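You operate a simulated robot arm through the tools that you are given. There is no shell and no other tool. Be economical: measure what you need, move in short steps, check, and stop when the job is done.

The job below is to be done with a simulated robot arm. You get a single attempt, and the scene is never put back.

JOB
Shut the clubs drawer and lock the window cabinet with the yellow key.
Fine: the key ends back in its stand.

Only the result counts: the job must be done as asked and must still hold three seconds after the hand-in. Knocking over, shifting, dropping, spilling or breaking anything else fails it.

ROBOT AND FRAMES
A 6-joint arm with a fingered hand on a trunk, on a base that drives. Base frame: it is fixed to the floor where the robot stands at the start and does not move with it; the origin is under the middle of the robot, x ahead of it, y to its left, z up. Readings come in mm, rad, newtons and seconds.
With the tool pointing down near the work surface it reaches from about 180 to 780 mm from the robot's upright axis, wherever it stands. Its first joint turns from -2.897 to 2.897 rad. Places, roughly: clubs drawer [700, -300, 800]; window cabinet lock [500, -200, 1300]; window cabinet lock keyhole [500, -200, 1300]; yellow key (2x4x8 cm) [500, -200, 1400]; yellow key stand hole [500, -200, 1300]. Payload 4 kg.
The TCP is the grasp point between the finger pads, 20 mm short of the fingertips. In the tool frame z runs along the fingers and y along their closing line. The gripper opens to 140 mm. The gripper's body begins 54 mm behind the TCP. The gripper is a hand of 3 fingers: y runs from the thumb to the fingers, the wrist lies at [0, 0, -215] in the tool frame, and closing takes about 1.5 s.
Orientation is that of the tool frame in the base frame, as a unit quaternion [x, y, z, w]. With the fingers straight down and closing along the base's y, the tool's x points along the base's -x, its y along +y and its z along -z.

CONTROLS
- The arm moves only by the tool drive_tool. Its argument "steps" is a list of rows, each an object (a shift or turn left out is 0, a gripper value left out holds the last) with "travel": the shift along the base's x, y, z in mm, a list of three; "turn": the turn, a rotation vector about the base's x, y, z in rad, a list of three. In form: [{"travel": [tx, ty, tz], "turn": [wx, wy, wz]}, ...]. A call has 1 to 20 rows; each row is the pose to reach, as a shift and turn from the pose commanded when the call began. "grip" is the finger opening in mm, from 0 to 140, set as the call begins (left out, the last holds). A row lasts 0.2 s, in which the tool goes at most 50 mm and 0.15 rad; a call with a longer step from one row to the next is refused whole, and so is a gripper value outside its range. Where a pose cannot be reached the arm comes as near as it can. A force on the tool above 60 N (or 10 N above the force at the start of the call, whichever is more), or a blocked arm, ends the call early, and 0.2 s more pass. Each finger travels about 45 mm/s and halts on what it meets, pressing with about 28 N; the grip force reading is that of the motor and also rises with nothing between the fingers. The clock runs only during rows and for 0.2 s after the last one: add rows that repeat a pose to give the fingers time. It gives the time, the measured TCP pose, the force on the tool (base axes), the opening and the grip force at its end, in the units of the frame above (readings bear some noise), with the torque about the TCP (base axes, N m) and any sound that the robot's microphone picked up.
- Cameras (640 x 400 px; columns grow to the right, rows downward): "scene" is now at [61.9, 148.6, 1787.9]; the picture's right is [-0.49, -0.87, 0.00], its down [-0.51, 0.29, -0.81] and it looks along [0.71, -0.40, -0.58] (base axes); focal length 274 px, centre (320, 200). "wrist" rides on the gripper at [74, -43, -79] in the tool frame; the picture's right is [0.50, 0.87, 0.00], its down [-0.59, 0.34, -0.73] and it looks along [-0.64, 0.37, 0.68] (tool axes); focal length 275 px, centre (320, 200). There is no depth. A picture from a camera that has moved, and an enlarged one, comes with that camera's place and axes in the base frame and with its lens. The place of the scene camera against the robot may be out by one fixed shift of up to 12 mm in any direction.
- camera(camera): a new picture of that camera. No time passes.
- slide_trunk(by): slides the trunk up (or, below 0, down) by that many mm; the arm and the scene camera ride with it, the base frame stays. It gives what a move gives, with no picture.
- base_move(legs): drives the robot by 1 to 6 legs, each [ahead, left, turn to the left] in mm, mm and rad, along the robot's own axes; the way and the turn of a leg run together, so that a leg with both is an arc; at most 1500 mm and 3.142 rad a leg. The arm and the cameras ride along, it lands a little off, and it stops where it bumps. It gives what a move gives.
- curl_fingers(finger1, finger2, thumb_bend): sets how far each is bent, from 0 (flat) to 1 (curled in); at 0.3 the hand is open as for a grip, at 0.7 the pads meet at the TCP. One left out holds its place. A second passes; each finger stops where it meets its share of the squeeze, and holds until it gets a number again. A gripper value or a shape takes the hand back. It gives what a move gives, with no picture; readings hold the bend of each and the force on the fingers (four entries, about 0 where the hand has none), thumb and palm.
- preshape(shape): the hand has 3 fingers and takes this shape, open, in about a second: jaw (thumb against the fingers, like two jaws); tri (thumb and two fingers); tip (a fingertip pinch); poke (one finger out to press); point (the index stretched); flat (the hand flat); cup (the hand cupped); fist (a fist). The gripper value then closes the fingers along that shape, each until it touches; the sizes above hold for jaw. It gives what a move gives, with no picture.
- pan_tilt(pan, tilt): turns the head with the scene camera to pan (to the left, within 2.094 rad either way) and tilt (down, from -0.506 to 1.204), counted from straight ahead of the robot. It gives what a move gives.
- enlarge(camera, box): a new picture of the part [left, top, right, bottom] of that camera's present view, enlarged. No time passes.
- finish_job(): hands the job in; it is judged then, once.

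Work in short steps. Places have to be worked out from the pictures, the camera data and where the tool is seen: move nearer, look again, correct. Check each grasp and each placing, and mend what went wrong. You have 120 turns and 98 pictures in all, those below and enlarged ones among them. Open the gripper and draw the arm clear of the work before you hand the job in, unless the task says otherwise; then end with one line.

The tools are called as name(argument=value, ...) on one line, values as JSON. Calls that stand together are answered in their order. drive_tool: Moves the arm, as the interface text tells. Its arguments: {"type":"object","properties":{"steps":{"type":"array","items":{"type":"object","properties":{"travel":{"type":"array","items":{"type":"number"}},"turn":{"type":"array","items":{"type":"number"}}}}},"grip":{"type":"number"}},"required":["steps"]} The other tools are called the same way: slide_trunk (by) slides the trunk up or down; preshape (shape) gives the hand a shape; curl_fingers (finger1, finger2, thumb_bend) moves the fingers one by one; base_move (legs) drives the base; pan_tilt (pan, tilt) turns the head that bears the scene camera; camera (camera) takes a picture; enlarge (camera, box) takes an enlarged picture of a part of a camera's view; finish_job () hands the job in.

At the start:

```text
time_s: 0.0
position: [388.3, -62.7, 1607.8]
tcp_rot: [0.001, 1.0, 0.001, 0.0]
wrist_force: [0.0, 0.1, 0.2]
torque: [-0.02, 0.0, 0.01]
grip_width: 139.9
gripper_force: 0.0
shape: jaw
bend: [0.3, 0.3, 0.3]
finger forces: [0.0, 0.1, 0.0, 0.1, 0.0, 0.0]
trunk travel left (down, up): [-375.0, 215.0]
robot x, y, heading: [-2.2, -0.7, 0.001]
head pan, tilt: [-0.513, 0.623]
```

scene: 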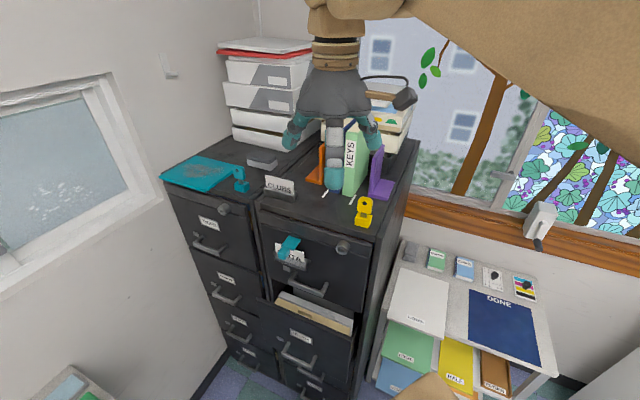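
wrist: 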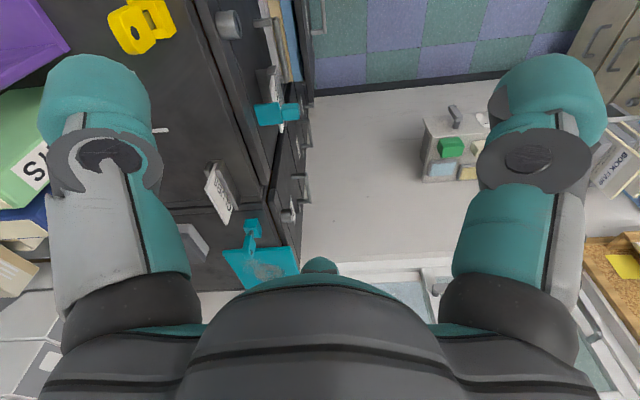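

I see two filing cabinets, with the right one's drawer open and a yellow key on top. I'll enlarge to read the labels.

enlarge(camera="scene", box=[240, 130, 440, 255])

enlarge(camera="scene", box=[160, 200, 400, 400])

enlarge(camera="wrist", box=[80, 0, 340, 162])

```text
3.20 times, centred on (340, 192) of scene
camera zoom: at [61.9, 148.6, 1787.9], right [-0.49, -0.87, 0.0], down [-0.51, 0.29, -0.81], along [0.71, -0.4, -0.58], focal length 878 px, centre (256, 224)
```

zoom: 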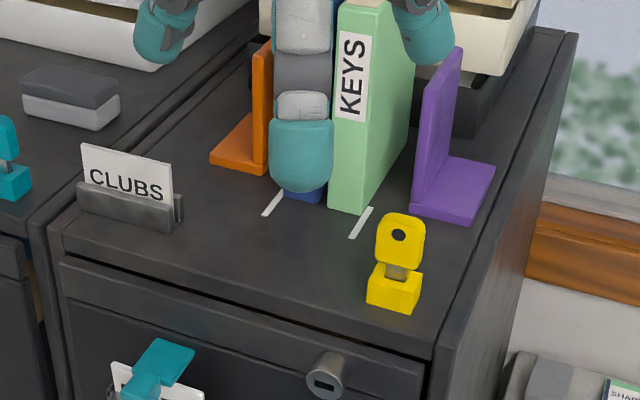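

```text
2.00 times, centred on (280, 300) of scene
camera zoom: at [61.9, 148.6, 1787.9], right [-0.49, -0.87, 0.0], down [-0.51, 0.29, -0.81], along [0.71, -0.4, -0.58], focal length 549 px, centre (400, 0)
```

zoom: 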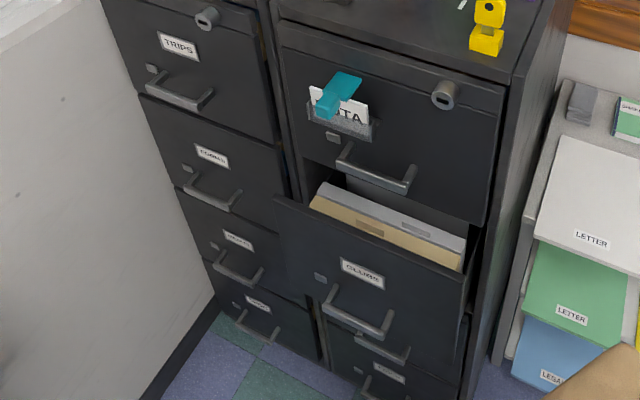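

```text
2.46 times, centred on (210, 81) of wrist
camera zoom: at [315.5, -105.1, 1686.6], right [-0.5, 0.87, 0.0], down [0.59, 0.34, 0.73], along [0.64, 0.37, -0.68], focal length 678 px, centre (591, 493)
```

zoom: 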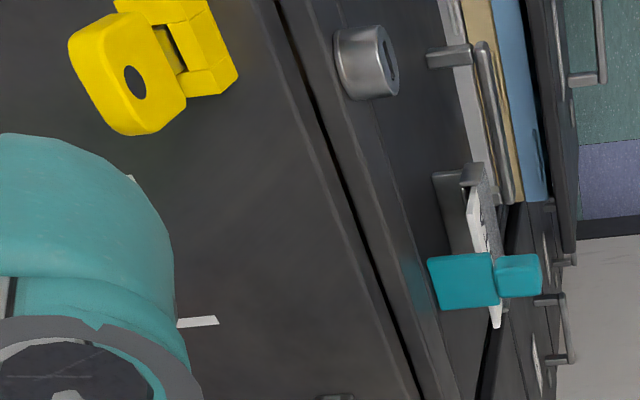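

The CLUBS drawer is the open one on the right-hand cabinet, whose lock is at roughly (479,-155,1260). I'll tilt the head down to see the drawer better.

pan_tilt(pan=-0.6, tilt=0.95)

camera(camera="scene")

```text
time_s: 0.8
position: [389.1, -63.3, 1608.0]
tcp_rot: [0.0, 1.0, 0.0, -0.001]
wrist_force: [-0.3, 0.0, 0.0]
torque: [0.01, 0.01, 0.03]
grip_width: 139.9
gripper_force: 0.0
shape: jaw
bend: [0.3, 0.3, 0.3]
finger forces: [0.0, 0.0, 0.0, 0.0, 0.1, 0.0]
trunk travel left (down, up): [-375.0, 215.0]
robot x, y, heading: [-1.1, -0.5, 0.003]
head pan, tilt: [-0.6, 0.949]
```

```text
92 pictures are left
camera scene: at [45.6, 150.5, 1761.6], right [-0.56, -0.83, 0.0], down [-0.67, 0.46, -0.58], along [0.48, -0.33, -0.81], focal length 274 px, centre (320, 200)
```

scene: 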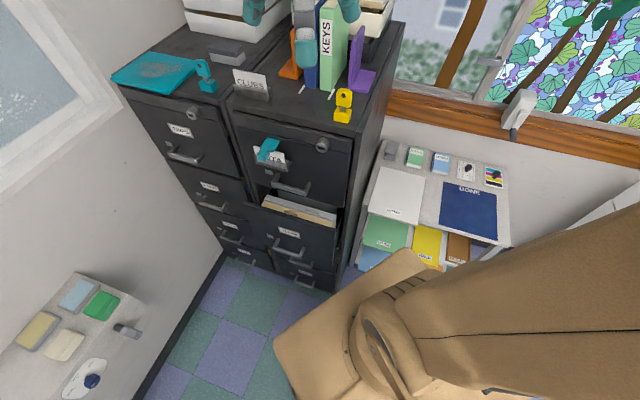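

I'll zoom in on the drawer and the lock.

enlarge(camera="scene", box=[210, 100, 370, 300])

```text
2.00 times, centred on (290, 200) of scene
camera zoom: at [45.6, 150.5, 1761.6], right [-0.56, -0.83, 0.0], down [-0.67, 0.46, -0.58], along [0.48, -0.33, -0.81], focal length 549 px, centre (380, 200)
```

zoom: 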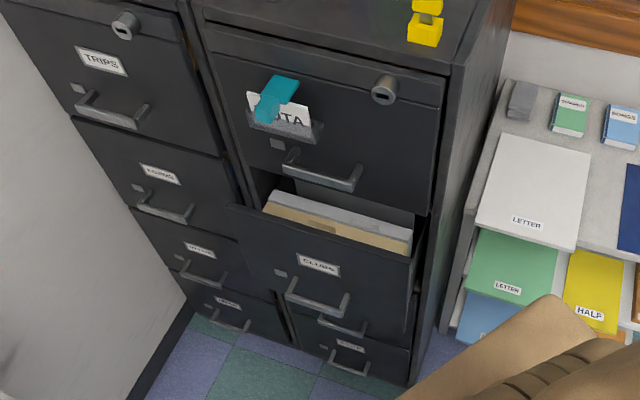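

The drawer front is about 95 mm out, at outer plane n·p≈-343 with n=(-0.6,0.8), centre ≈(516,-42), top z≈975. First I yaw the hand so its closing line follows the cabinet normal, moving a little outward.

drive_tool(steps=[{"travel": [12, 22, 0], "turn": [0, 0, 0.13]}, {"travel": [24, 45, 0], "turn": [0, 0, 0.26]}, {"travel": [36, 67, 0], "turn": [0, 0, 0.39]}, {"travel": [48, 90, 0], "turn": [0, 0, 0.52]}, {"travel": [60, 112, 0], "turn": [0, 0, 0.6435]}, {"travel": [60, 112, 0], "turn": [0, 0, 0.6435]}])

camera(camera="wrist")

```text
time_s: 2.2
position: [449.1, 49.0, 1609.2]
tcp_rot: [-0.317, 0.948, 0.0, 0.0]
wrist_force: [0.0, 0.5, 0.7]
torque: [0.04, 0.0, 0.04]
grip_width: 140.1
gripper_force: 0.1
shape: jaw
bend: [0.3, 0.3, 0.3]
finger forces: [0.0, 0.1, 0.0, 0.0, 0.0, 0.0]
trunk travel left (down, up): [-375.0, 215.0]
robot x, y, heading: [-3.3, -0.3, -0.003]
head pan, tilt: [-0.6, 0.949]
```

```text
90 pictures are left
camera wrist: at [415.5, -29.6, 1687.7], right [-0.92, 0.39, 0.0], down [0.27, 0.62, 0.73], along [0.29, 0.68, -0.68], focal length 275 px, centre (320, 200)
```

wrist: 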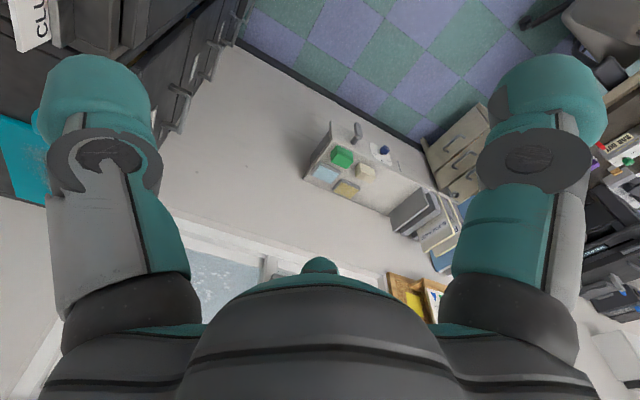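

Now I'll tilt the hand to horizontal, pointing into the cabinet, closing the fingers and moving slightly outward as it tilts.

drive_tool(steps=[{"travel": [-3, 4, 0], "turn": [-0.1142, -0.0857, 0]}, {"travel": [-6, 8, 0], "turn": [-0.2285, -0.1714, 0]}, {"travel": [-9, 12, 0], "turn": [-0.3427, -0.257, 0]}, {"travel": [-12, 16, 0], "turn": [-0.457, -0.3427, 0]}, {"travel": [-15, 20, 0], "turn": [-0.5712, -0.4284, 0]}, {"travel": [-15, 20, 0], "turn": [-0.6854, -0.5141, 0]}, {"travel": [-15, 20, 0], "turn": [-0.7997, -0.5998, 0]}, {"travel": [-15, 20, 0], "turn": [-0.9139, -0.6854, 0]}, {"travel": [-15, 20, 0], "turn": [-1.0282, -0.7711, 0]}, {"travel": [-15, 20, 0], "turn": [-1.1424, -0.8568, 0]}, {"travel": [-15, 20, 0], "turn": [-1.2566, -0.9425, 0]}, {"travel": [-15, 20, 0], "turn": [-1.2566, -0.9425, 0]}], grip=0)

camera(camera="wrist")

camera(camera="scene")

```text
time_s: 4.8
position: [433.9, 69.4, 1607.6]
tcp_rot: [0.225, -0.67, 0.671, -0.224]
wrist_force: [0.0, 0.7, -0.1]
torque: [0.01, -0.01, -0.02]
grip_width: 0.0
gripper_force: 27.8
shape: jaw
bend: [0.73, 0.73, 0.7]
finger forces: [0.0, 0.0, 0.1, 0.0, 0.1, 0.1]
trunk travel left (down, up): [-375.0, 215.0]
robot x, y, heading: [-2.3, -0.7, -0.002]
head pan, tilt: [-0.6, 0.949]
```

```text
89 pictures are left
camera wrist: at [327.4, 88.6, 1650.4], right [-0.4, -0.3, -0.87], down [0.03, 0.94, -0.34], along [0.92, -0.16, -0.37], focal length 275 px, centre (320, 200)
```

wrist: 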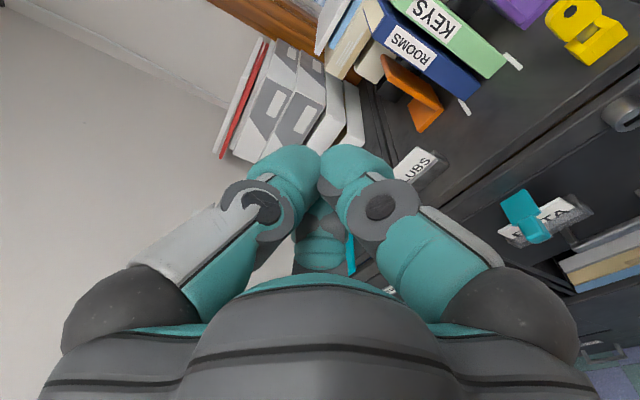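

```text
88 pictures are left
camera scene: at [45.1, 150.3, 1761.6], right [-0.56, -0.83, 0.0], down [-0.67, 0.46, -0.58], along [0.48, -0.33, -0.81], focal length 274 px, centre (320, 200)
```

scene: 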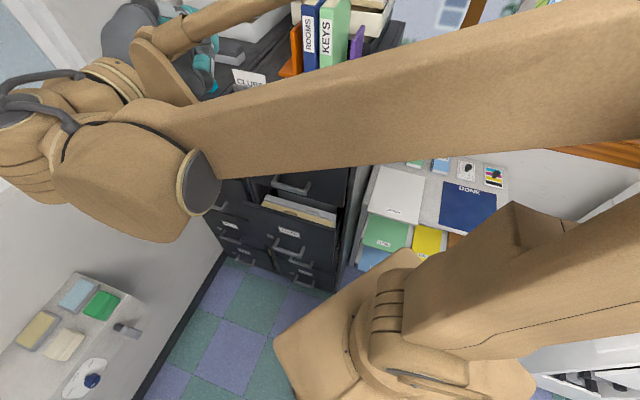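

The hand is horizontal and clear of the front by about 200 mm. I'll slide the trunk down.

slide_trunk(by=-370)

camera(camera="wrist")

camera(camera="scene")

```text
time_s: 8.4
position: [433.6, 70.1, 1237.1]
tcp_rot: [-0.224, 0.671, -0.671, 0.223]
wrist_force: [-0.6, 0.6, -0.3]
torque: [0.0, 0.03, 0.0]
grip_width: 0.2
gripper_force: 27.9
shape: jaw
bend: [0.73, 0.73, 0.7]
finger forces: [0.0, 0.0, 0.0, 0.0, 0.0, 0.1]
trunk travel left (down, up): [-5.0, 585.0]
robot x, y, heading: [3.1, -1.7, 0.0]
head pan, tilt: [-0.6, 0.949]
```

```text
87 pictures are left
camera wrist: at [327.8, 88.7, 1280.5], right [-0.4, -0.3, -0.87], down [0.03, 0.94, -0.34], along [0.92, -0.16, -0.37], focal length 275 px, centre (320, 200)
```

wrist: 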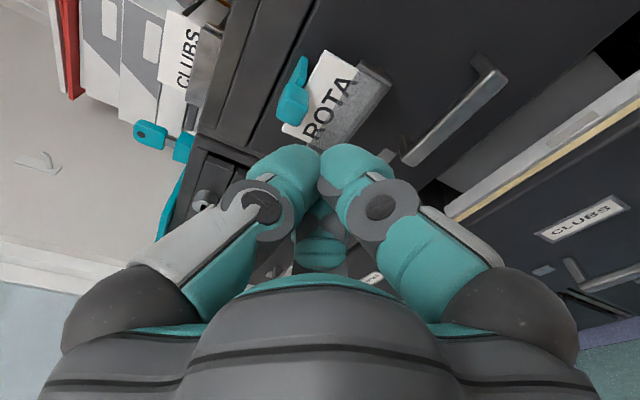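

```text
86 pictures are left
camera scene: at [45.4, 150.6, 1391.6], right [-0.56, -0.83, 0.0], down [-0.67, 0.46, -0.58], along [0.48, -0.33, -0.81], focal length 274 px, centre (320, 200)
```

scene: 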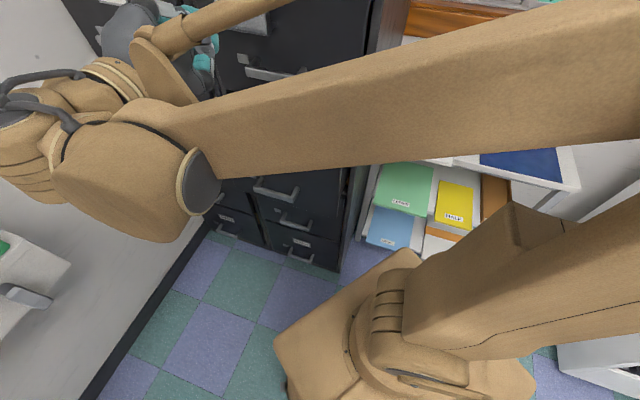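

The CLUBS label computes to (515,-42,856), straight below and ahead of the hand. I'll lower to z≈915, just above the label and still outside.

drive_tool(steps=[{"travel": [0, 0, -40]}, {"travel": [0, 0, -80]}, {"travel": [0, 0, -120]}, {"travel": [0, 0, -160]}, {"travel": [0, 0, -200]}, {"travel": [0, 0, -240]}, {"travel": [0, 0, -280]}, {"travel": [0, 0, -322]}, {"travel": [0, 0, -322]}])

camera(camera="wrist")

camera(camera="scene")

```text
time_s: 10.4
position: [464.8, 90.7, 963.1]
tcp_rot: [-0.223, 0.672, -0.67, 0.223]
wrist_force: [0.4, 0.0, 0.4]
torque: [-0.03, 0.03, -0.04]
grip_width: 0.0
gripper_force: 28.1
shape: jaw
bend: [0.73, 0.73, 0.7]
finger forces: [0.0, 0.0, 0.0, 0.0, 0.0, 0.1]
out of reach, approached as far as the arm can: row 7, 8, 9
trunk travel left (down, up): [-5.0, 585.0]
robot x, y, heading: [-1.0, 1.0, -0.005]
head pan, tilt: [-0.6, 0.949]
```

```text
85 pictures are left
camera wrist: at [357.5, 112.0, 1005.2], right [-0.4, -0.3, -0.87], down [0.03, 0.94, -0.34], along [0.92, -0.16, -0.37], focal length 275 px, centre (320, 200)
```

wrist: 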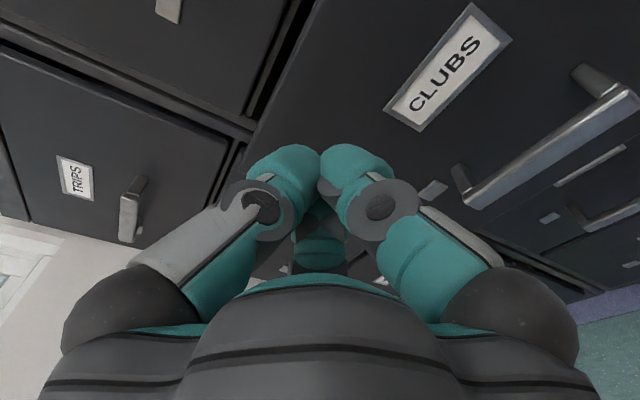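

```text
84 pictures are left
camera scene: at [45.5, 150.7, 1391.5], right [-0.56, -0.83, 0.0], down [-0.67, 0.46, -0.58], along [0.48, -0.33, -0.81], focal length 274 px, centre (320, 200)
```

scene: 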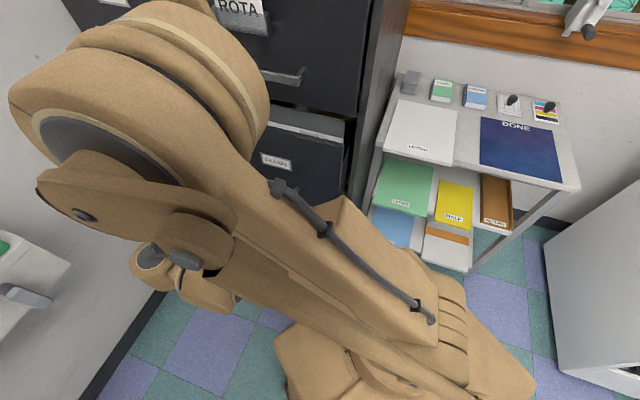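

It stopped short at z 963, probably because the wrist is too near the body. Moving inward should widen the reach, so I'll approach (484,1,920).

drive_tool(steps=[{"travel": [6, -30, 0]}, {"travel": [12, -60, -10]}, {"travel": [19, -90, -25]}, {"travel": [19, -90, -43]}, {"travel": [19, -90, -43]}])

camera(camera="wrist")

```text
time_s: 11.6
position: [508.1, 15.9, 969.7]
tcp_rot: [-0.224, 0.671, -0.67, 0.223]
wrist_force: [0.3, 0.0, 0.1]
torque: [0.01, -0.01, -0.01]
grip_width: 0.0
gripper_force: 27.8
shape: jaw
bend: [0.73, 0.73, 0.7]
finger forces: [0.0, 0.1, 0.0, 0.0, 0.0, 0.0]
out of reach, approached as far as the arm can: row 1, 2, 3, 4, 5
trunk travel left (down, up): [-5.0, 585.0]
robot x, y, heading: [0.8, 2.0, 0.001]
head pan, tilt: [-0.6, 0.949]
```

```text
83 pictures are left
camera wrist: at [401.3, 34.6, 1011.6], right [-0.4, -0.3, -0.87], down [0.03, 0.94, -0.34], along [0.92, -0.16, -0.37], focal length 275 px, centre (320, 200)
```

wrist: 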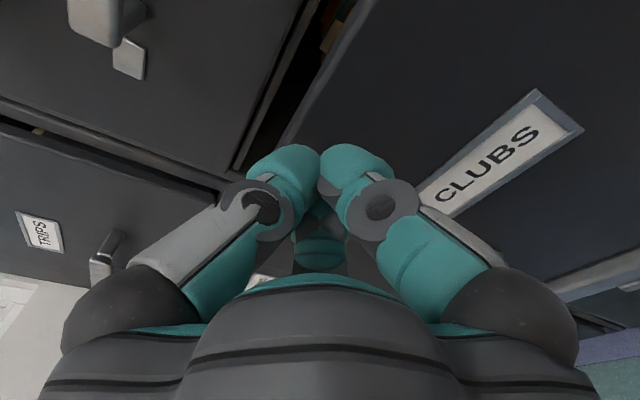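

Still limited in height with the hand level. I'll pitch the fingers down about 0.6 rad, which raises the wrist, and then lower.

drive_tool(steps=[{"travel": [-10, 8, 0], "turn": [0.116, 0.087, 0]}, {"travel": [-20, 8, 0], "turn": [0.232, 0.174, 0]}, {"travel": [-30, 4, 0], "turn": [0.348, 0.261, 0]}, {"travel": [-36, 0, 0], "turn": [0.48, 0.36, 0]}, {"travel": [-36, 0, -30], "turn": [0.48, 0.36, 0]}, {"travel": [-36, 0, -60], "turn": [0.48, 0.36, 0]}, {"travel": [-36, 0, -60], "turn": [0.48, 0.36, 0]}])

camera(camera="wrist")

```text
refused: row 4 steps farther than a row can; nothing moved
```

```text
82 pictures are left
camera wrist: at [401.3, 34.6, 1011.6], right [-0.4, -0.3, -0.87], down [0.03, 0.94, -0.34], along [0.92, -0.16, -0.37], focal length 275 px, centre (320, 200)
```

wrist: 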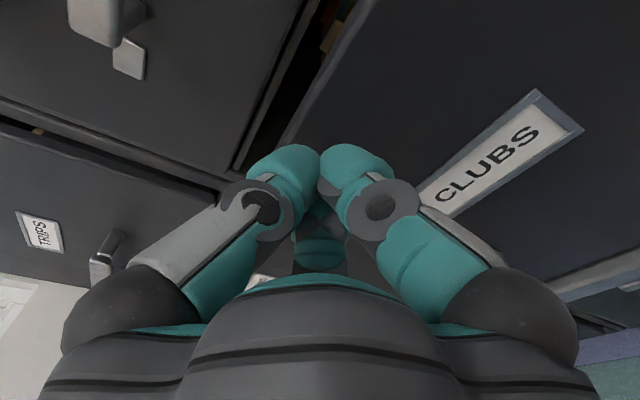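

A row exceeded the turn limit, so I'll resend with smaller steps.

drive_tool(steps=[{"travel": [-10, 8, 0], "turn": [0.112, 0.084, 0]}, {"travel": [-20, 8, 0], "turn": [0.224, 0.168, 0]}, {"travel": [-30, 4, 0], "turn": [0.336, 0.252, 0]}, {"travel": [-36, 0, 0], "turn": [0.448, 0.336, 0]}, {"travel": [-36, 0, -30], "turn": [0.48, 0.36, 0]}, {"travel": [-36, 0, -60], "turn": [0.48, 0.36, 0]}, {"travel": [-36, 0, -60], "turn": [0.48, 0.36, 0]}])

camera(camera="wrist")

```text
time_s: 13.2
position: [471.4, 17.4, 908.3]
tcp_rot: [-0.279, 0.839, -0.443, 0.148]
wrist_force: [-0.1, 0.7, 0.0]
torque: [-0.01, -0.02, -0.01]
grip_width: 0.2
gripper_force: 28.3
shape: jaw
bend: [0.73, 0.73, 0.7]
finger forces: [0.0, 0.0, 0.1, 0.0, 0.0, 0.0]
trunk travel left (down, up): [-5.0, 585.0]
robot x, y, heading: [1.4, -1.8, 0.001]
head pan, tilt: [-0.6, 0.949]
```

```text
81 pictures are left
camera wrist: at [388.1, 5.5, 987.7], right [-0.69, 0.09, -0.71], down [-0.01, 0.99, 0.14], along [0.72, 0.1, -0.69], focal length 275 px, centre (320, 200)
```

wrist: 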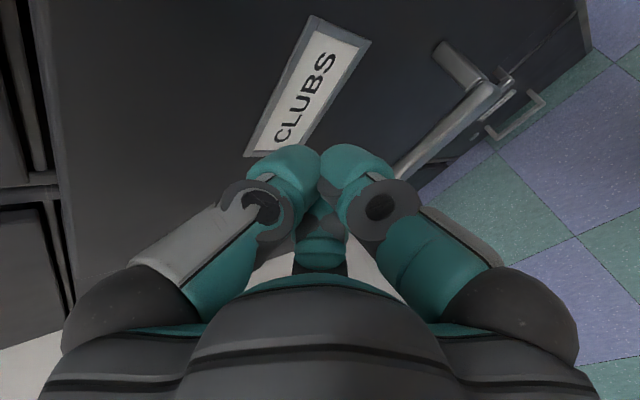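

The pose is good: the fingertips are above the CLUBS label, about 60 mm from the face. I'll push inward along (0.6,-0.8).

drive_tool(steps=[{"travel": [9, -12, 0]}, {"travel": [18, -24, 0]}, {"travel": [27, -36, 0]}, {"travel": [36, -48, 0]}, {"travel": [45, -60, 0]}, {"travel": [54, -72, 0]}, {"travel": [63, -84, 0]}, {"travel": [72, -96, 0]}, {"travel": [81, -108, 0]}, {"travel": [84, -112, 0]}])

camera(camera="wrist")

camera(camera="scene")

```text
time_s: 15.3
position: [550.2, -84.9, 907.3]
tcp_rot: [-0.283, 0.839, -0.441, 0.148]
wrist_force: [-29.0, 25.3, 5.5]
torque: [0.01, 0.14, -0.33]
grip_width: 0.0
gripper_force: 28.0
shape: jaw
bend: [0.73, 0.73, 0.72]
finger forces: [0.0, 0.0, 0.1, 0.0, 97.3, 0.0]
trunk travel left (down, up): [-5.0, 585.0]
robot x, y, heading: [0.9, -3.1, 0.006]
head pan, tilt: [-0.6, 0.949]
stopped in row 10: the force on the tool passed its limit at 65 N (the readings are from after the stop); the commanded pose is now the measured one
```

```text
80 pictures are left
camera wrist: at [465.8, -97.2, 988.3], right [-0.69, 0.09, -0.71], down [-0.01, 0.99, 0.14], along [0.72, 0.11, -0.69], focal length 275 px, centre (320, 200)
```

wrist: 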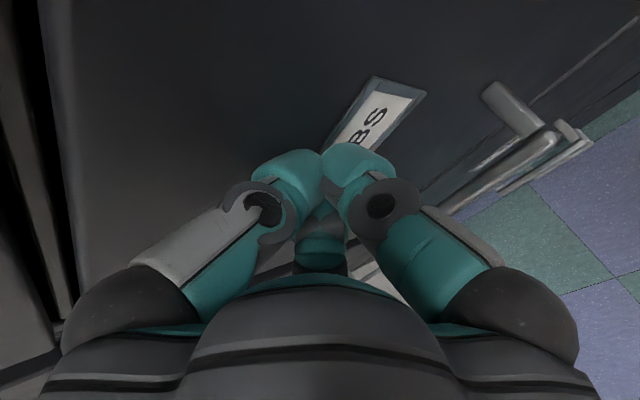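

```text
79 pictures are left
camera scene: at [39.3, 155.2, 1391.4], right [-0.56, -0.83, 0.0], down [-0.67, 0.45, -0.59], along [0.48, -0.33, -0.81], focal length 274 px, centre (320, 200)
```

scene: 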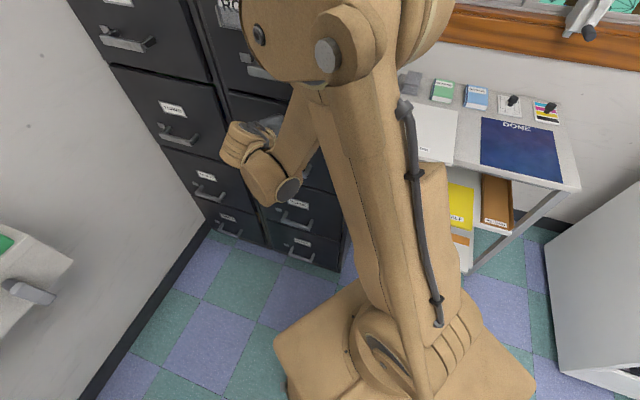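

A 65 N stop after about 75 mm of travel suggests the drawer is fully home. I'll back off and raise the hand to check.

drive_tool(steps=[{"travel": [-18, 24, 0]}, {"travel": [-36, 48, 0]}, {"travel": [-54, 72, 0]}, {"travel": [-72, 96, 0]}, {"travel": [-84, 112, 20]}, {"travel": [-90, 120, 60]}, {"travel": [-96, 128, 100]}, {"travel": [-96, 128, 140]}, {"travel": [-96, 128, 180]}])

camera(camera="wrist")

camera(camera="scene")

```text
time_s: 17.4
position: [456.7, 39.4, 1088.0]
tcp_rot: [-0.281, 0.84, -0.44, 0.148]
wrist_force: [0.3, 0.0, 0.5]
torque: [-0.01, -0.05, -0.01]
grip_width: 0.1
gripper_force: 27.6
shape: jaw
bend: [0.73, 0.73, 0.71]
finger forces: [0.1, 0.0, 0.1, 0.0, 0.0, 0.0]
trunk travel left (down, up): [-5.0, 585.0]
robot x, y, heading: [-2.5, 0.7, 0.002]
head pan, tilt: [-0.6, 0.949]
```

```text
78 pictures are left
camera wrist: at [373.3, 27.9, 1168.7], right [-0.7, 0.09, -0.71], down [-0.01, 0.99, 0.14], along [0.72, 0.1, -0.69], focal length 275 px, centre (320, 200)
```

wrist: 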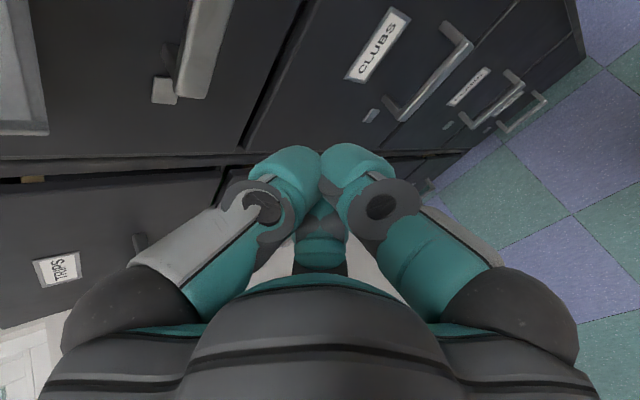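

```text
77 pictures are left
camera scene: at [43.9, 151.4, 1391.6], right [-0.56, -0.83, 0.0], down [-0.67, 0.46, -0.58], along [0.48, -0.33, -0.81], focal length 274 px, centre (320, 200)
```

scene: 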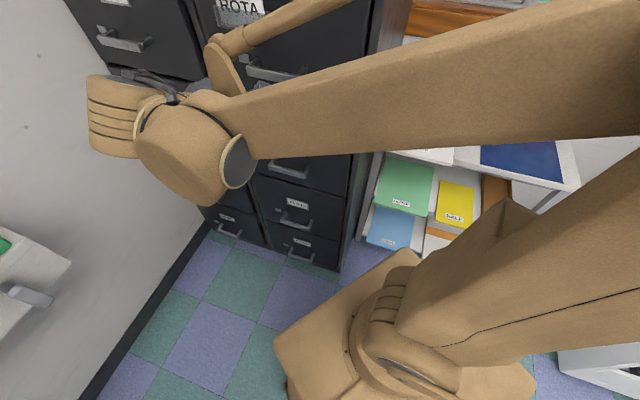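

The drawer looks flush with the ones below. I'll confirm with an enlarged view of the gap.

enlarge(camera="wrist", box=[140, 0, 600, 200])

```text
1.39 times, centred on (370, 100) of wrist
camera zoom: at [373.3, 27.9, 1168.7], right [-0.7, 0.09, -0.71], down [-0.01, 0.99, 0.14], along [0.72, 0.1, -0.69], focal length 383 px, centre (250, 339)
```

zoom: 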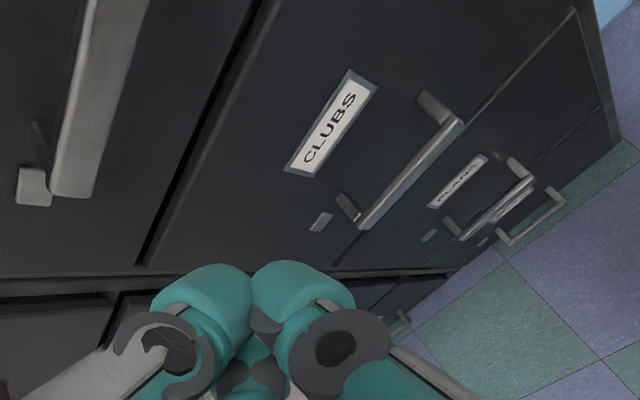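

The CLUBS label now computes about 98 mm further in, so the drawer is shut. I'll raise the trunk to a middle height for the key work.

slide_trunk(by=170)

drive_tool(steps=[{"travel": [0, 0, 45]}, {"travel": [0, 0, 90]}, {"travel": [0, 0, 135]}, {"travel": [0, 0, 180]}, {"travel": [0, 0, 220], "turn": [0.11, 0.083, 0]}, {"travel": [0, 0, 250], "turn": [0.22, 0.165, 0]}, {"travel": [0, 0, 260], "turn": [0.33, 0.248, 0]}, {"travel": [0, 0, 260], "turn": [0.44, 0.33, 0]}, {"travel": [0, 0, 260], "turn": [0.55, 0.412, 0]}, {"travel": [0, 0, 260], "turn": [0.66, 0.495, 0]}, {"travel": [0, 0, 260], "turn": [0.77, 0.578, 0]}, {"travel": [0, 0, 260], "turn": [0.777, 0.583, 0]}])

pan_tilt(pan=-0.5, tilt=0.6)

camera(camera="scene")

camera(camera="wrist")

```text
time_s: 19.3
position: [457.7, 39.6, 1257.6]
tcp_rot: [-0.282, 0.839, -0.44, 0.148]
wrist_force: [-0.2, -0.3, 0.3]
torque: [0.01, 0.0, 0.06]
grip_width: 0.0
gripper_force: 28.8
shape: jaw
bend: [0.73, 0.73, 0.71]
finger forces: [0.0, 0.0, 0.0, 0.0, 0.1, 0.0]
trunk travel left (down, up): [-175.0, 415.0]
robot x, y, heading: [0.5, 2.0, 0.004]
head pan, tilt: [-0.6, 0.949]
```

```text
time_s: 21.9
position: [456.4, 40.5, 1517.6]
tcp_rot: [-0.317, 0.948, 0.004, 0.001]
wrist_force: [-0.4, -0.3, -0.3]
torque: [0.02, 0.01, 0.0]
grip_width: 0.1
gripper_force: 27.8
shape: jaw
bend: [0.73, 0.73, 0.71]
finger forces: [0.1, 0.1, 0.1, 0.1, 0.0, 0.0]
trunk travel left (down, up): [-175.0, 415.0]
robot x, y, heading: [-0.7, 1.2, 0.002]
head pan, tilt: [-0.6, 0.949]
```

```text
time_s: 22.7
position: [457.8, 39.1, 1518.9]
tcp_rot: [-0.317, 0.948, 0.003, 0.0]
wrist_force: [-0.5, -0.3, 0.5]
torque: [0.01, 0.01, 0.01]
grip_width: 0.0
gripper_force: 27.8
shape: jaw
bend: [0.73, 0.73, 0.71]
finger forces: [0.0, 0.1, 0.1, 0.1, 0.1, 0.0]
trunk travel left (down, up): [-175.0, 415.0]
robot x, y, heading: [0.5, 0.4, 0.008]
head pan, tilt: [-0.499, 0.6]
```

```text
75 pictures are left
camera scene: at [61.8, 150.4, 1589.9], right [-0.48, -0.88, 0.0], down [-0.5, 0.27, -0.82], along [0.73, -0.39, -0.57], focal length 274 px, centre (320, 200)
```

scene: 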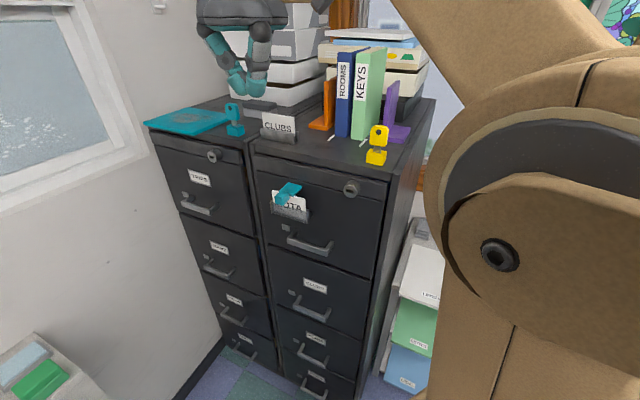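

```text
74 pictures are left
camera wrist: at [424.2, -39.0, 1596.8], right [-0.92, 0.39, 0.0], down [0.27, 0.62, 0.74], along [0.29, 0.68, -0.67], focal length 275 px, centre (320, 200)
```

wrist: 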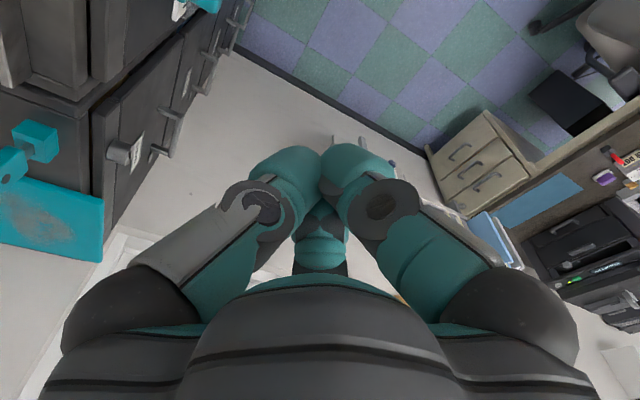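

Drawer clearly shut, and the view of key and lock is clean. I'll zoom in on both.

enlarge(camera="scene", box=[330, 110, 426, 208])

enlarge(camera="scene", box=[140, 80, 300, 180])

```text
4.08 times, centred on (378, 159) of scene
camera zoom: at [61.8, 150.4, 1589.9], right [-0.48, -0.88, 0.0], down [-0.5, 0.27, -0.82], along [0.73, -0.39, -0.57], focal length 1120 px, centre (83, 367)
```

zoom: 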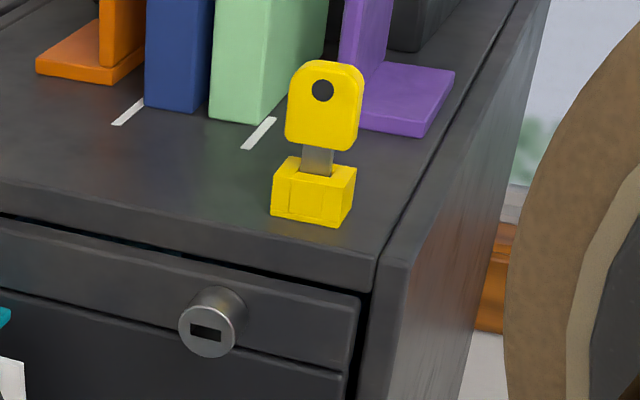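

```text
4.00 times, centred on (220, 130) of scene
camera zoom: at [61.8, 150.4, 1589.9], right [-0.48, -0.88, 0.0], down [-0.5, 0.27, -0.82], along [0.73, -0.39, -0.57], focal length 1097 px, centre (720, 480)
```

zoom: 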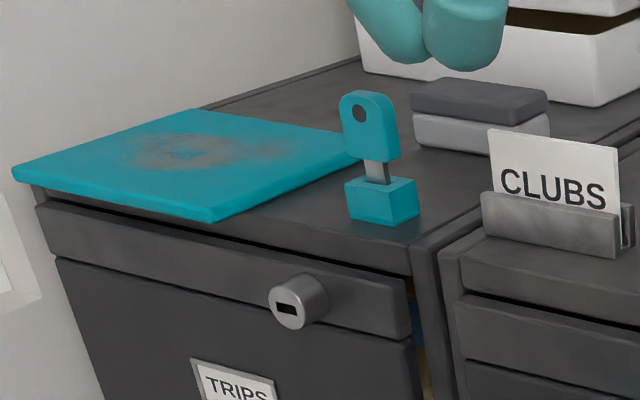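

The slot is horizontal and the bow lies parallel to the cabinet front, so the grasp orientation suits. The bow centre is ≈(501,-230,1364) with the binders about 120 mm behind. I'll move above the key with a 70 mm opening.

drive_tool(steps=[{"travel": [6, -39, 0]}, {"travel": [12, -77, 0]}, {"travel": [18, -116, 0]}, {"travel": [25, -154, 0]}, {"travel": [31, -193, 0]}, {"travel": [37, -231, 0]}, {"travel": [43, -269, 0]}, {"travel": [43, -269, -30]}, {"travel": [43, -269, -60]}, {"travel": [43, -269, -60]}], grip=70)

camera(camera="wrist")

camera(camera="scene")

```text
time_s: 24.9
position: [499.0, -230.2, 1458.3]
tcp_rot: [-0.318, 0.948, 0.002, 0.0]
wrist_force: [0.4, -0.4, 0.3]
torque: [0.0, 0.03, 0.0]
grip_width: 69.7
gripper_force: 0.1
shape: jaw
bend: [0.34, 0.34, 0.33]
finger forces: [0.1, 0.0, 0.0, 0.1, 0.0, 0.0]
out of reach, approached as far as the arm can: row 7
trunk travel left (down, up): [-175.0, 415.0]
robot x, y, heading: [-1.5, 1.0, 0.003]
head pan, tilt: [-0.499, 0.6]
```

```text
71 pictures are left
camera wrist: at [467.0, -307.7, 1537.5], right [-0.92, 0.39, 0.0], down [0.27, 0.62, 0.74], along [0.29, 0.68, -0.67], focal length 275 px, centre (320, 200)
```

wrist: 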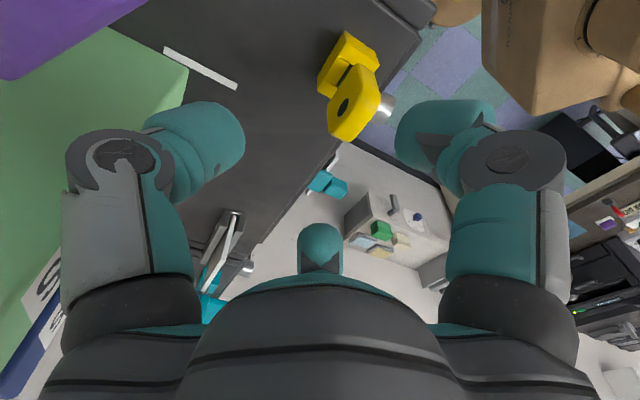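

```text
70 pictures are left
camera scene: at [61.7, 150.5, 1589.9], right [-0.48, -0.88, 0.0], down [-0.5, 0.27, -0.83], along [0.73, -0.39, -0.56], focal length 274 px, centre (320, 200)
```

scene: 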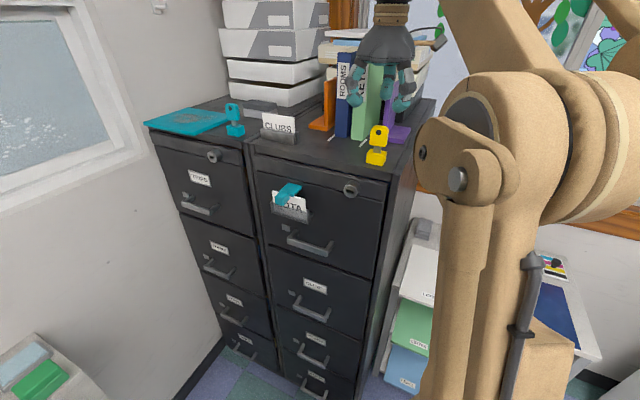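

Triangulating the wrist and scene rays now gives the bow at (484,-213.5,1373), nearer than I first judged. I'll zoom the wrist view to refine that.

enlarge(camera="wrist", box=[290, 10, 450, 150])

enlarge(camera="scene", box=[320, 0, 440, 200])

```text
2.86 times, centred on (370, 80) of wrist
camera zoom: at [467.0, -307.7, 1537.5], right [-0.92, 0.39, 0.0], down [0.27, 0.62, 0.74], along [0.29, 0.68, -0.67], focal length 786 px, centre (177, 543)
```

zoom: 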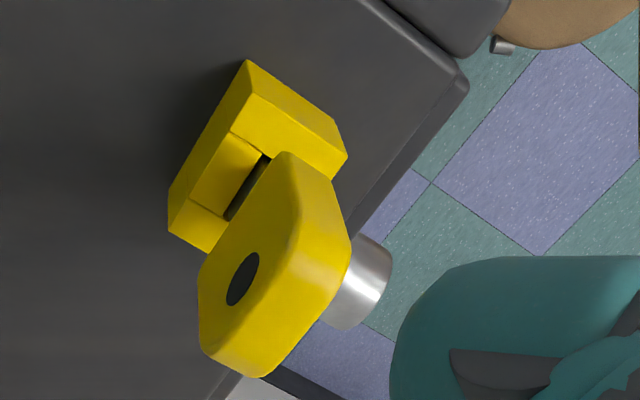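

```text
2.00 times, centred on (380, 100) of scene
camera zoom: at [61.7, 150.5, 1589.9], right [-0.48, -0.88, 0.0], down [-0.5, 0.27, -0.83], along [0.73, -0.39, -0.56], focal length 549 px, centre (200, 400)
```

zoom: 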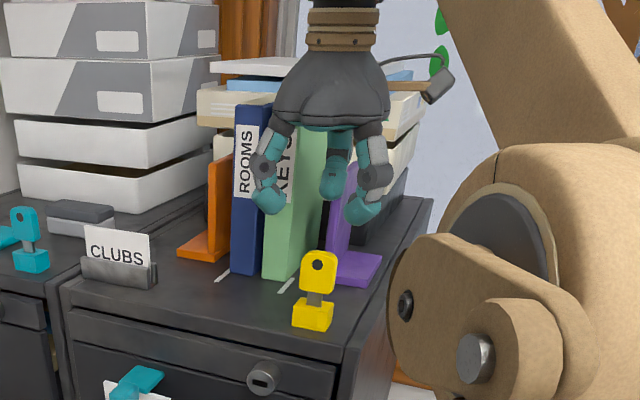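

The bow sits about 22 mm outward of the TCP axis. I'll shift there, descend a little and look again.

drive_tool(steps=[{"travel": [-8, 8, 0]}, {"travel": [-15, 17, 0]}, {"travel": [-15, 17, -22]}, {"travel": [-15, 17, -22]}])

enlarge(camera="wrist", box=[220, 60, 420, 260])

enlarge(camera="scene", box=[320, 60, 440, 200])

```text
time_s: 25.9
position: [483.9, -211.3, 1435.5]
tcp_rot: [-0.317, 0.948, 0.003, 0.0]
wrist_force: [0.4, 0.0, -1.0]
torque: [0.03, 0.02, 0.01]
grip_width: 69.6
gripper_force: 0.0
shape: jaw
bend: [0.34, 0.34, 0.33]
finger forces: [0.0, 0.0, 0.0, 0.0, 0.0, 0.0]
trunk travel left (down, up): [-175.0, 415.0]
robot x, y, heading: [-0.8, -2.7, 0.005]
head pan, tilt: [-0.499, 0.6]
```

```text
2.00 times, centred on (320, 160) of wrist
camera zoom: at [451.4, -291.2, 1513.9], right [-0.92, 0.39, 0.0], down [0.27, 0.62, 0.74], along [0.29, 0.68, -0.67], focal length 551 px, centre (320, 280)
```

zoom: 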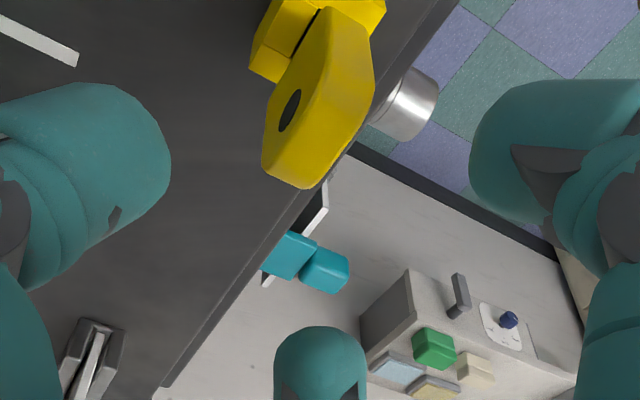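

```text
2.86 times, centred on (380, 130) of scene
camera zoom: at [61.9, 150.3, 1590.0], right [-0.48, -0.88, 0.0], down [-0.5, 0.27, -0.82], along [0.73, -0.39, -0.57], focal length 784 px, centre (149, 400)
```

zoom: 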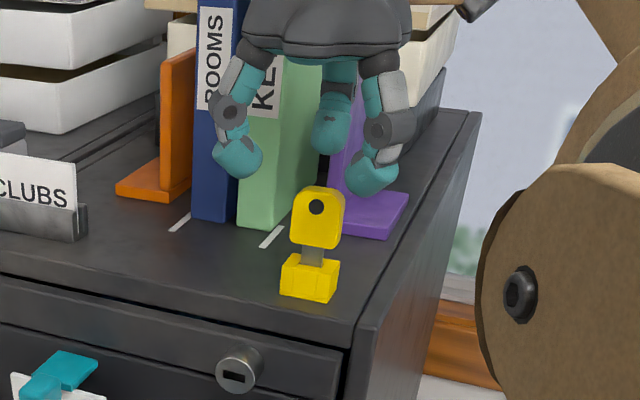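

The fit says the bow is about 10 mm thick, centred within 2 mm of the TCP axis and with its top at z≈1383. I'll descend to TCP z≈1368 with the hand still open.

drive_tool(steps=[{"travel": [0, 0, -20]}, {"travel": [0, 0, -40]}, {"travel": [0, 0, -55]}, {"travel": [0, 0, -67]}, {"travel": [0, 0, -67]}])

camera(camera="wrist")

enlarge(camera="scene", box=[320, 60, 440, 200])

```text
time_s: 27.1
position: [483.5, -211.3, 1368.5]
tcp_rot: [-0.318, 0.948, 0.004, 0.0]
wrist_force: [0.9, 0.0, -0.3]
torque: [0.0, 0.05, 0.02]
grip_width: 69.9
gripper_force: 0.1
shape: jaw
bend: [0.34, 0.34, 0.33]
finger forces: [0.1, 0.0, 0.1, 0.0, 0.0, 0.0]
trunk travel left (down, up): [-175.0, 415.0]
robot x, y, heading: [-3.2, 1.0, 0.005]
head pan, tilt: [-0.499, 0.6]
```

```text
65 pictures are left
camera wrist: at [451.4, -289.9, 1446.9], right [-0.92, 0.39, 0.0], down [0.27, 0.62, 0.74], along [0.29, 0.68, -0.67], focal length 275 px, centre (320, 200)
```

wrist: 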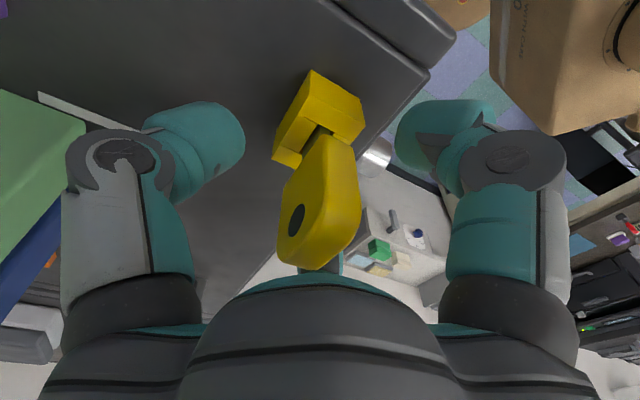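

```text
2.86 times, centred on (380, 130) of scene
camera zoom: at [61.8, 150.3, 1590.0], right [-0.48, -0.88, 0.0], down [-0.5, 0.27, -0.82], along [0.73, -0.39, -0.57], focal length 784 px, centre (149, 400)
```

zoom: 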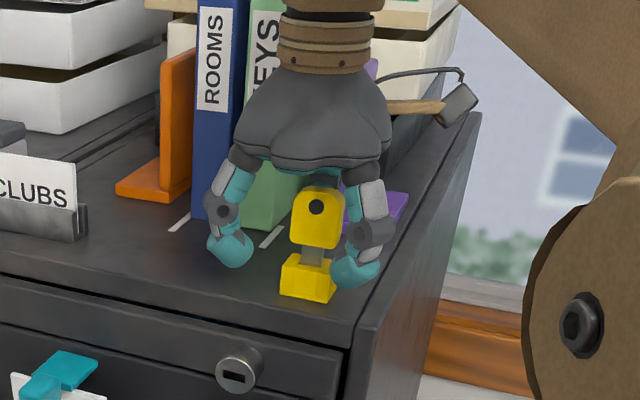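

The bow is centred on the TCP in the wrist view, spanning about ±20 mm. Closing the fingers.

drive_tool(steps=[{"travel": [0, 0, 0]}, {"travel": [0, 0, 0]}, {"travel": [0, 0, 0]}, {"travel": [0, 0, 0]}, {"travel": [0, 0, 0]}, {"travel": [0, 0, 0]}, {"travel": [0, 0, 0]}, {"travel": [0, 0, 0]}, {"travel": [0, 0, 0]}], grip=0)

camera(camera="wrist")

enlarge(camera="scene", box=[320, 60, 440, 200])

```text
time_s: 29.1
position: [485.2, -210.4, 1367.6]
tcp_rot: [-0.317, 0.948, 0.003, 0.0]
wrist_force: [-0.4, -1.4, -4.5]
torque: [-0.03, -0.02, -0.1]
grip_width: 18.7
gripper_force: 27.9
shape: jaw
bend: [0.83, 0.8, 0.54]
finger forces: [0.8, 0.2, 0.0, 0.1, 19.2, 0.1]
trunk travel left (down, up): [-175.0, 415.0]
robot x, y, heading: [-2.3, 1.8, -0.001]
head pan, tilt: [-0.499, 0.6]
```

```text
63 pictures are left
camera wrist: at [451.7, -290.3, 1446.8], right [-0.92, 0.39, 0.0], down [0.27, 0.62, 0.74], along [0.29, 0.68, -0.67], focal length 275 px, centre (320, 200)
```

wrist: 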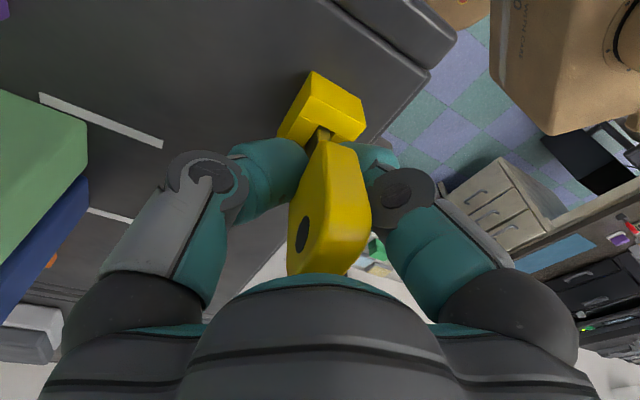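

```text
2.86 times, centred on (380, 130) of scene
camera zoom: at [62.1, 149.8, 1590.0], right [-0.48, -0.88, 0.0], down [-0.5, 0.27, -0.82], along [0.73, -0.39, -0.57], focal length 784 px, centre (149, 400)
```

zoom: 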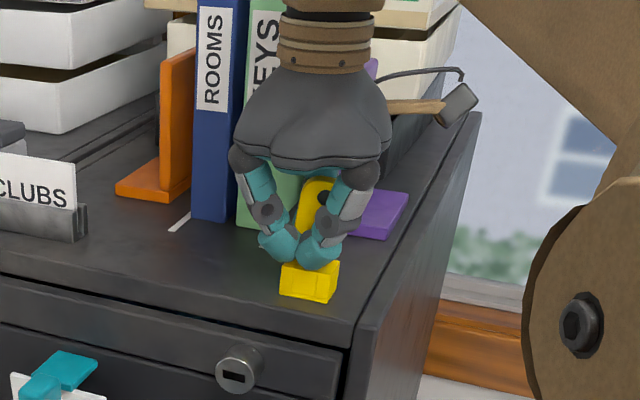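

The fingers curled further than the thumb (0.83/0.80 against 0.54) and read almost no force, so the grip is lopsided. I'll look closer before moving.

enlarge(camera="wrist", box=[220, 60, 440, 290])

enlarge(camera="scene", box=[350, 110, 410, 170])

```text
1.74 times, centred on (330, 175) of wrist
camera zoom: at [451.7, -290.3, 1446.8], right [-0.92, 0.39, 0.0], down [0.27, 0.62, 0.74], along [0.29, 0.68, -0.67], focal length 479 px, centre (303, 244)
```

zoom: 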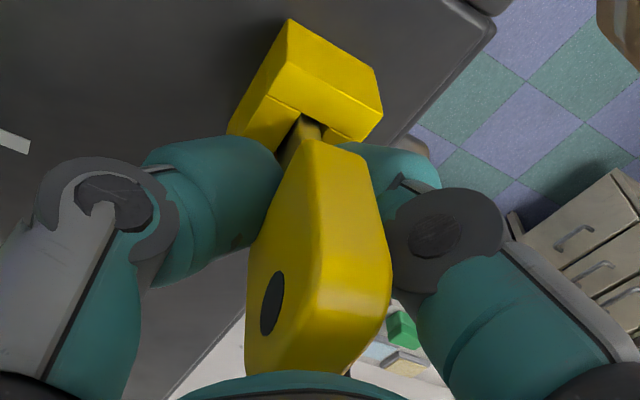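

```text
6.67 times, centred on (380, 140) of scene
camera zoom: at [62.1, 149.8, 1590.0], right [-0.48, -0.88, 0.0], down [-0.5, 0.27, -0.82], along [0.73, -0.39, -0.57], focal length 1829 px, centre (-80, 600)
```

zoom: 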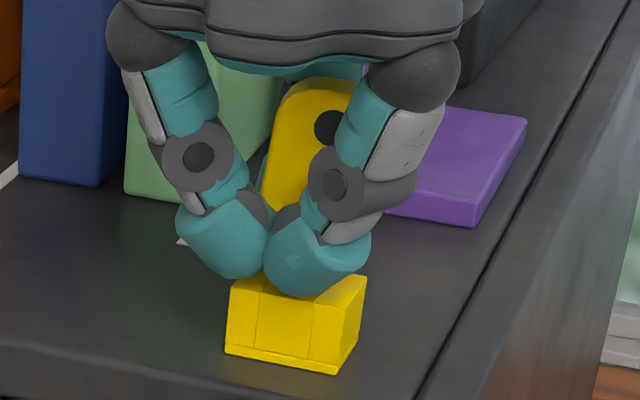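

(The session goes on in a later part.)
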